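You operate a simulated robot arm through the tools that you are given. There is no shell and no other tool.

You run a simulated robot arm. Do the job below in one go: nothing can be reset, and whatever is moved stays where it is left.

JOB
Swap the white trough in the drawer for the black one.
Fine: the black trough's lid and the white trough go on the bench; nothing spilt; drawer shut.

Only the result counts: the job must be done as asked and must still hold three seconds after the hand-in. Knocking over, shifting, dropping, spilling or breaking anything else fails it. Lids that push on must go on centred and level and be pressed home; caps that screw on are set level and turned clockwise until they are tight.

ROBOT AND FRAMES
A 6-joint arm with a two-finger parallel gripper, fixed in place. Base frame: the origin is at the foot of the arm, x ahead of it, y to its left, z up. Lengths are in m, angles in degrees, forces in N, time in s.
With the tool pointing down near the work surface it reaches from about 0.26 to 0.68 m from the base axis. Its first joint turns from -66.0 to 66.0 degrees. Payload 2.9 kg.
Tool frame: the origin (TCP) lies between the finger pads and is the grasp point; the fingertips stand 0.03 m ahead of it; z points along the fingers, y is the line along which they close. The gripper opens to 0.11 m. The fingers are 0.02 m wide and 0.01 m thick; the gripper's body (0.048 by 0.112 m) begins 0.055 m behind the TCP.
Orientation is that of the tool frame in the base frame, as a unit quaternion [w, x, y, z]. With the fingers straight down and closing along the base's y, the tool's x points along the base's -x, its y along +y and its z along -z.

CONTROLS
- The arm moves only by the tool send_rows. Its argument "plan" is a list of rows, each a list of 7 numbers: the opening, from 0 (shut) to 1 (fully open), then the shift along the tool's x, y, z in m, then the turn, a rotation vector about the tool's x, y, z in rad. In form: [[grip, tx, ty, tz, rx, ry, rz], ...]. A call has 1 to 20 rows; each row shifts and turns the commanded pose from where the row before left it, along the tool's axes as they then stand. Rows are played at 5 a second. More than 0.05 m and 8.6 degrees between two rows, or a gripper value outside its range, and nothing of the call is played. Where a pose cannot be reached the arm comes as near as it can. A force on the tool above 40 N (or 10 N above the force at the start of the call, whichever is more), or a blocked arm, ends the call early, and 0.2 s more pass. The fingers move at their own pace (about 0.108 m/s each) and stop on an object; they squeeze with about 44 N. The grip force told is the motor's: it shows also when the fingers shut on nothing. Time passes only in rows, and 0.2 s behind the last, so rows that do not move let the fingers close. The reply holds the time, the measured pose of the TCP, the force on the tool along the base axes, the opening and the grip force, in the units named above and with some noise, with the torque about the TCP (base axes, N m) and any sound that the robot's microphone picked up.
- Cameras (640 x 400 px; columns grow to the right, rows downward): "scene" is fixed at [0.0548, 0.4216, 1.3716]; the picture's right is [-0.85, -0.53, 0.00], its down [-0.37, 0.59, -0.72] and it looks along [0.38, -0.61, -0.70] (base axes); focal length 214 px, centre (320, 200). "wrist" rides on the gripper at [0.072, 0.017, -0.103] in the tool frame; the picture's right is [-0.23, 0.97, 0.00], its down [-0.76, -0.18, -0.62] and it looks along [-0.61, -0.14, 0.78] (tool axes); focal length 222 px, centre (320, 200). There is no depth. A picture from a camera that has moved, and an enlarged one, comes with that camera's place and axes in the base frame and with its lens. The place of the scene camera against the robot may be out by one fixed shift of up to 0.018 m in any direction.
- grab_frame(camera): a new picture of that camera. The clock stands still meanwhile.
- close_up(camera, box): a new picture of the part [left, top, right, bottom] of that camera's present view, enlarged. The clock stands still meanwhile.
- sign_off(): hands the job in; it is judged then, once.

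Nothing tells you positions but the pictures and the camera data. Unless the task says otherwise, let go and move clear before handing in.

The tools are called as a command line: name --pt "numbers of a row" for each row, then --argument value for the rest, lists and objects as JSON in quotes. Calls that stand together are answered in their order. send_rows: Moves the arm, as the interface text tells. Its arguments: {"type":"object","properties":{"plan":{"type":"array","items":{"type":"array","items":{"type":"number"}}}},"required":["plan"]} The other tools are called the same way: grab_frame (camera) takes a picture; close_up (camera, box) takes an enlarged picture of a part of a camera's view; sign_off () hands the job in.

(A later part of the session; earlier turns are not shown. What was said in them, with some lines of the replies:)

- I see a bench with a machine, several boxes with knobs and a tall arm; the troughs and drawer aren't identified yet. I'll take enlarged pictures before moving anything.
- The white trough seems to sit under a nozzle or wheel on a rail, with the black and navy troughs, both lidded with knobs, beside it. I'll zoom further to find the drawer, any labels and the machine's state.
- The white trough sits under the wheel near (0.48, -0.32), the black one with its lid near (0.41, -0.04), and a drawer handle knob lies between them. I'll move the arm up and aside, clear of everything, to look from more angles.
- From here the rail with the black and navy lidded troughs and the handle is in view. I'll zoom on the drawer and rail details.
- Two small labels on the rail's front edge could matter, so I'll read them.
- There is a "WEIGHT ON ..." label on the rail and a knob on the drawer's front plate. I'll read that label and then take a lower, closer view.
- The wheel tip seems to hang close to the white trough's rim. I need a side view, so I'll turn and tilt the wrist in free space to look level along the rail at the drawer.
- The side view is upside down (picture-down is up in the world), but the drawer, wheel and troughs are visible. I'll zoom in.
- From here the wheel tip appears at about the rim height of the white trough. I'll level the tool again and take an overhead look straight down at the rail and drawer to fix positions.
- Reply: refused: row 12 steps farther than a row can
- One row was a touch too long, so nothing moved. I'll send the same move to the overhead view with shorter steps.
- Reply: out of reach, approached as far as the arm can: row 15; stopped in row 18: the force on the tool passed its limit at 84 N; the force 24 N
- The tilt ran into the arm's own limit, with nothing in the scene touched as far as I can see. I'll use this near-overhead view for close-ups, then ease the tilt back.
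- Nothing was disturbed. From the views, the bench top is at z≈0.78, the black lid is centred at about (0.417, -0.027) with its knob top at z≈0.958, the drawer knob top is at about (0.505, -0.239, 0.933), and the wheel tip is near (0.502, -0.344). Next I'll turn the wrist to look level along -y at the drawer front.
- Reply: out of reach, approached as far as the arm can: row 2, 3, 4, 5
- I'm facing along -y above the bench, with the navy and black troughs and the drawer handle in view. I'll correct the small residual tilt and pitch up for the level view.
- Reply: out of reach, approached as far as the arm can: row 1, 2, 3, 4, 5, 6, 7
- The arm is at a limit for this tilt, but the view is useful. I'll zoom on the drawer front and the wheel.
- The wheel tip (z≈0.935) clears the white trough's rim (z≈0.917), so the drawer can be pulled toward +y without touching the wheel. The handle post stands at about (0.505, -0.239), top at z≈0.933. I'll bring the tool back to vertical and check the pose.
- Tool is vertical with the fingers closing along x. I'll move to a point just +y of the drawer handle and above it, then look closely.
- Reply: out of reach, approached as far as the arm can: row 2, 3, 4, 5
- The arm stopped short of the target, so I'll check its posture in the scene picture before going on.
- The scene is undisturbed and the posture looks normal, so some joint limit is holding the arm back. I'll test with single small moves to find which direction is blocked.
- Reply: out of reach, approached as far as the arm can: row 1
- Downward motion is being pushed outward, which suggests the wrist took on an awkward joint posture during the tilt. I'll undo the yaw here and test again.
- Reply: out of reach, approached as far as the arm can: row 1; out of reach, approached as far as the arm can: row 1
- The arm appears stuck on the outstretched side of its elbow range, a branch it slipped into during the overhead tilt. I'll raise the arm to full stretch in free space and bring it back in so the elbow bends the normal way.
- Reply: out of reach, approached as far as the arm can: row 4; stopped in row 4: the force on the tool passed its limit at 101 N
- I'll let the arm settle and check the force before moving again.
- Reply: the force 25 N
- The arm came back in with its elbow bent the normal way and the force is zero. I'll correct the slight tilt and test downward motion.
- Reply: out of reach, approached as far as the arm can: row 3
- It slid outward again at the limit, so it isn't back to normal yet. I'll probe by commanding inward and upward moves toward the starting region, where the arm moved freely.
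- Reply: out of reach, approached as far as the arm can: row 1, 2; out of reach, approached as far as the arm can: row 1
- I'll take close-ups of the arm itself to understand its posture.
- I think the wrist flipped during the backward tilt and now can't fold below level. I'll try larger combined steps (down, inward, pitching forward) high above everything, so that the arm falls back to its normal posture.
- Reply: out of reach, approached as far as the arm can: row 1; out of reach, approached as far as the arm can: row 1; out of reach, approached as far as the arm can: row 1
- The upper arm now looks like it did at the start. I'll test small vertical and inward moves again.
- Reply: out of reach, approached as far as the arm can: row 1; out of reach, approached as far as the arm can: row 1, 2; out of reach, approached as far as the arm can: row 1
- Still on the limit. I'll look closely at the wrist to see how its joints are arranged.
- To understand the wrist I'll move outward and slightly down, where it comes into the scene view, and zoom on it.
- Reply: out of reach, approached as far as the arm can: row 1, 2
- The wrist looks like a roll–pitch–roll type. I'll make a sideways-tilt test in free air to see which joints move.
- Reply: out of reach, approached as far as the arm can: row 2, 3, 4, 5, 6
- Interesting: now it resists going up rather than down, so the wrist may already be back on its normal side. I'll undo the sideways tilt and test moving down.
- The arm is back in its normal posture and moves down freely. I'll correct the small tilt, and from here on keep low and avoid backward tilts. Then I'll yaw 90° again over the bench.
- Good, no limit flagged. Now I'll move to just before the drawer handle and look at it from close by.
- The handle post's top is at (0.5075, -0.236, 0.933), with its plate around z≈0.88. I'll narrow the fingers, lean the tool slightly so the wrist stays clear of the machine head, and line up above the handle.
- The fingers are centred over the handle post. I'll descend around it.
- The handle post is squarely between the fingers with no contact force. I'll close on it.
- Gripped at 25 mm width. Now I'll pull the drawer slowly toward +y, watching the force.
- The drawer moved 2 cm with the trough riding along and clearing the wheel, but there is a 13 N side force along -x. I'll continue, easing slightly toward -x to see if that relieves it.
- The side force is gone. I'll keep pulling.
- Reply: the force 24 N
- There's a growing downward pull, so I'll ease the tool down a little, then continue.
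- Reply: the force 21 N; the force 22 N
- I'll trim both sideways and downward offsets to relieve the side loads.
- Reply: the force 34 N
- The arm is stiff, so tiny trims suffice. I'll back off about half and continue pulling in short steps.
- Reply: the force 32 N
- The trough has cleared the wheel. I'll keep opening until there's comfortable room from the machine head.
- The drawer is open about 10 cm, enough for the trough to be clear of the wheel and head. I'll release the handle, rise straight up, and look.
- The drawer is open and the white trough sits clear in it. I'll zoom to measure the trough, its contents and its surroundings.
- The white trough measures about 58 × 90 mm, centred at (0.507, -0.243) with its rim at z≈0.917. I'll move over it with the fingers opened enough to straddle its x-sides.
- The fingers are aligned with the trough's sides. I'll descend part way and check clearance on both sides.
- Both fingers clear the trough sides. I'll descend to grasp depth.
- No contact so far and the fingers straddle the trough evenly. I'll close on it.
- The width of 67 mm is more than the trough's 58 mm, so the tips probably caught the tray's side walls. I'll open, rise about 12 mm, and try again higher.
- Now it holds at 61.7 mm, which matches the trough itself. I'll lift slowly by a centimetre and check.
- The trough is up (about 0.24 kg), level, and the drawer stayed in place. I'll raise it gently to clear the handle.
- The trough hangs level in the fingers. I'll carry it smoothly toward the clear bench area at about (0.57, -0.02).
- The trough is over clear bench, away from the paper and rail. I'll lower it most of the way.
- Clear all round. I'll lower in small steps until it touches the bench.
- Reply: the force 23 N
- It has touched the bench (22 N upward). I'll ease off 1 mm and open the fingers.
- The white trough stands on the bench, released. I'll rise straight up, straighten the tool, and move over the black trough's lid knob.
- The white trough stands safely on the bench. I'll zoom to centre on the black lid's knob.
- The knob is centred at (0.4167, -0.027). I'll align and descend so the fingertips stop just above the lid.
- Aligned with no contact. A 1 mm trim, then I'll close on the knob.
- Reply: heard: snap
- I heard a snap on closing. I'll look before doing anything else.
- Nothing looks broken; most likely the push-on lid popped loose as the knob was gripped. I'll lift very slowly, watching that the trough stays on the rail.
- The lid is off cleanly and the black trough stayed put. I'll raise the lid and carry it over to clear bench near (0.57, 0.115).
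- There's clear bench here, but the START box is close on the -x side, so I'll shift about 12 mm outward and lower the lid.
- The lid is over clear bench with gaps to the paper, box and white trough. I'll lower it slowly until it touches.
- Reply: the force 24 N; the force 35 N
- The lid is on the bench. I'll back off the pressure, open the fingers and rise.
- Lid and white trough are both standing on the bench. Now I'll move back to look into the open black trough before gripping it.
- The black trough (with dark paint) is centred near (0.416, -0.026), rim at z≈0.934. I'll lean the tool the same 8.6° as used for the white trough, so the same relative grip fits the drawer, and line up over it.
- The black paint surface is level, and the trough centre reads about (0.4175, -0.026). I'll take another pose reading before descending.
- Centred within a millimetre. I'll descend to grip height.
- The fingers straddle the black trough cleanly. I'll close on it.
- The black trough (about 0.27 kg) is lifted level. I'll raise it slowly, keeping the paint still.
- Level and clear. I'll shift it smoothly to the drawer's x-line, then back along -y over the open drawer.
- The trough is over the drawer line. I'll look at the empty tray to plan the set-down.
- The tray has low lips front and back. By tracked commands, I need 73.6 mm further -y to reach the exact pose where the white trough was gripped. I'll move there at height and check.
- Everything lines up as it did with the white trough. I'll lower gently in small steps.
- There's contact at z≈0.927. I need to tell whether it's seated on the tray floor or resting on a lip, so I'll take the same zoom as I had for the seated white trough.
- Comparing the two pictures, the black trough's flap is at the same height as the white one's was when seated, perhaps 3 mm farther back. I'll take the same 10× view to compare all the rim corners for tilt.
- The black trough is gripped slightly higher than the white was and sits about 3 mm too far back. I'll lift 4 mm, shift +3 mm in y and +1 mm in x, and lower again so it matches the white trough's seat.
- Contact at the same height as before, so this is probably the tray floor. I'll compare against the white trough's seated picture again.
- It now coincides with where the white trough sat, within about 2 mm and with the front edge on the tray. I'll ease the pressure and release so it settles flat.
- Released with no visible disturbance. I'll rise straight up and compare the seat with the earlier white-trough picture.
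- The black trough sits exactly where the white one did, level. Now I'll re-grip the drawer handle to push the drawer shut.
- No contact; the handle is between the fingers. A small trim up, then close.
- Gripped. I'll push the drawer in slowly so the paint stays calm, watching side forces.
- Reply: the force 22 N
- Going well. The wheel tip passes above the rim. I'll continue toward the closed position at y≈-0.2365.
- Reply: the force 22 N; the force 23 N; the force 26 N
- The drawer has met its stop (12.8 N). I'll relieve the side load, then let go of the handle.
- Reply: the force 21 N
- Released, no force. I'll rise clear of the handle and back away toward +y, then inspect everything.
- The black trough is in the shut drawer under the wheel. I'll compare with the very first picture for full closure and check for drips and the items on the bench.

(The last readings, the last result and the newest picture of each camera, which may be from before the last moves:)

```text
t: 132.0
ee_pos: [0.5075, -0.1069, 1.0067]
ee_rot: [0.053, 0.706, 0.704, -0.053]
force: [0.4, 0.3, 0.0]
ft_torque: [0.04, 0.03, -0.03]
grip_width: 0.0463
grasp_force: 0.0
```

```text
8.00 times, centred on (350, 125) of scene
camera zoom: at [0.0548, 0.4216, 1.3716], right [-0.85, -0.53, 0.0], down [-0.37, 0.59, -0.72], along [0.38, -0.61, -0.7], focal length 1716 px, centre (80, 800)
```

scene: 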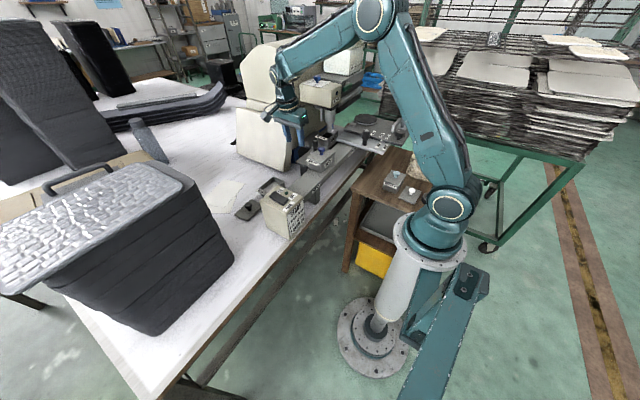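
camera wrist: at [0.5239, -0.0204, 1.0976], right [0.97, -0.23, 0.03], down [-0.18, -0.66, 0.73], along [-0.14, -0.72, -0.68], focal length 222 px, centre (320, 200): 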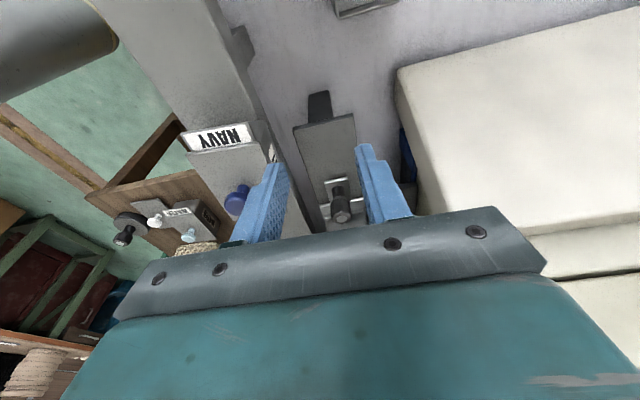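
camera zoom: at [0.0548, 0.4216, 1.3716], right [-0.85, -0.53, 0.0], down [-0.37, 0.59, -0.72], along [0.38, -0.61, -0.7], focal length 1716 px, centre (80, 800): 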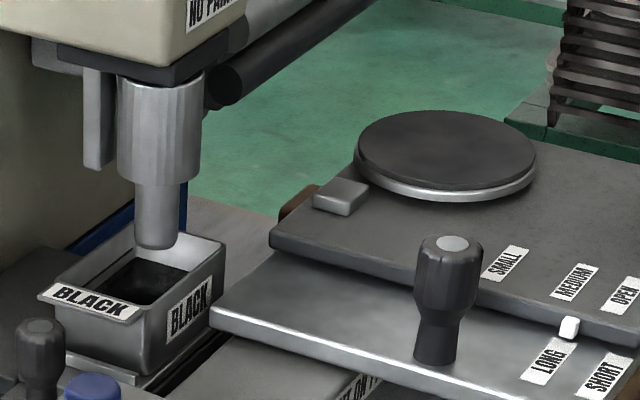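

All matches the starting picture: drawer fully shut with the black trough in place, white trough and lid on the bench, no drips. I'll retreat a bit further and take a last check.

send_rows --pt "0.42 0.03 -0.01 -0.02 0 0 0" --pt "0.42 0.03 -0.01 -0.02 0 0 0" --pt "0.42 0 0 0 0 0 0" --pt "0.42 0 0 0 0 0 0" --pt "0.42 0 0 0 0 0 0"

close_up --camera "scene" --box '[305, 110, 350, 165]'

grab_frame --camera "scene"

```text
t: 133.2
ee_pos: [0.487, -0.0415, 1.0381]
ee_rot: [0.052, 0.707, 0.704, -0.053]
force: [-1.1, 0.0, -0.1]
ft_torque: [0.01, -0.01, -0.02]
grip_width: 0.0462
grasp_force: 0.0
```

```text
7.27 times, centred on (328, 138) of scene
camera zoom: at [0.0548, 0.4216, 1.3716], right [-0.85, -0.53, 0.0], down [-0.37, 0.59, -0.72], along [0.38, -0.61, -0.7], focal length 1560 px, centre (266, 654)
```

zoom: 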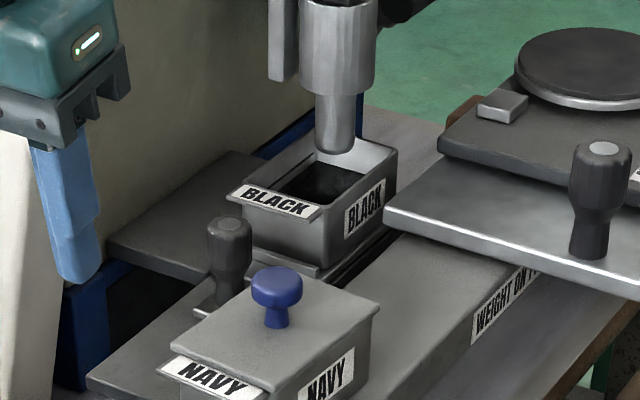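

```text
taken
```

scene: 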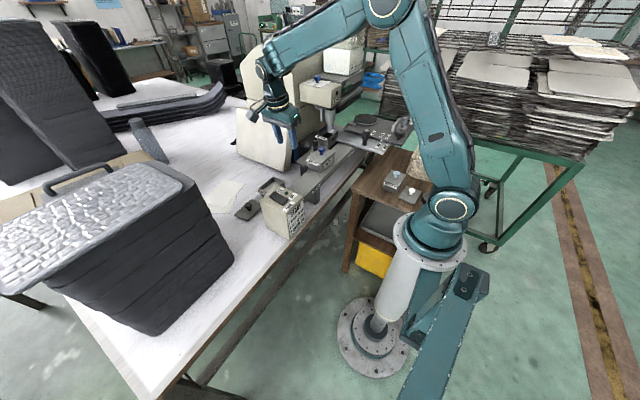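

The drawer is shut with the open black trough level inside it. The white trough and the black lid stand on the bench, nothing is spilt, and the gripper is empty and clear. I'm handing the job in.

sign_off

```text
The job is handed in.
```

The swap is done and handed in. The open black trough is in the drawer, and the drawer is shut against its stop. The white trough and the black trough's lid are on the bench.

The last pictures show no paint spilt. The drawer and trough match where the white one sat at the start, and nothing else on the bench looks moved.

- **Snap:** I heard a snap as the gripper closed on the black lid's knob. The lid then lifted off freely and nothing looked broken, so I take it to be the push-on lid coming loose.
- **Force stops:** Early on, while I was moving the arm to look around, it hit its own reach limits. Two moves stopped on high force, at 84 N and 101 N. The arm was in open air both times, and the pictures afterwards showed nothing touched.
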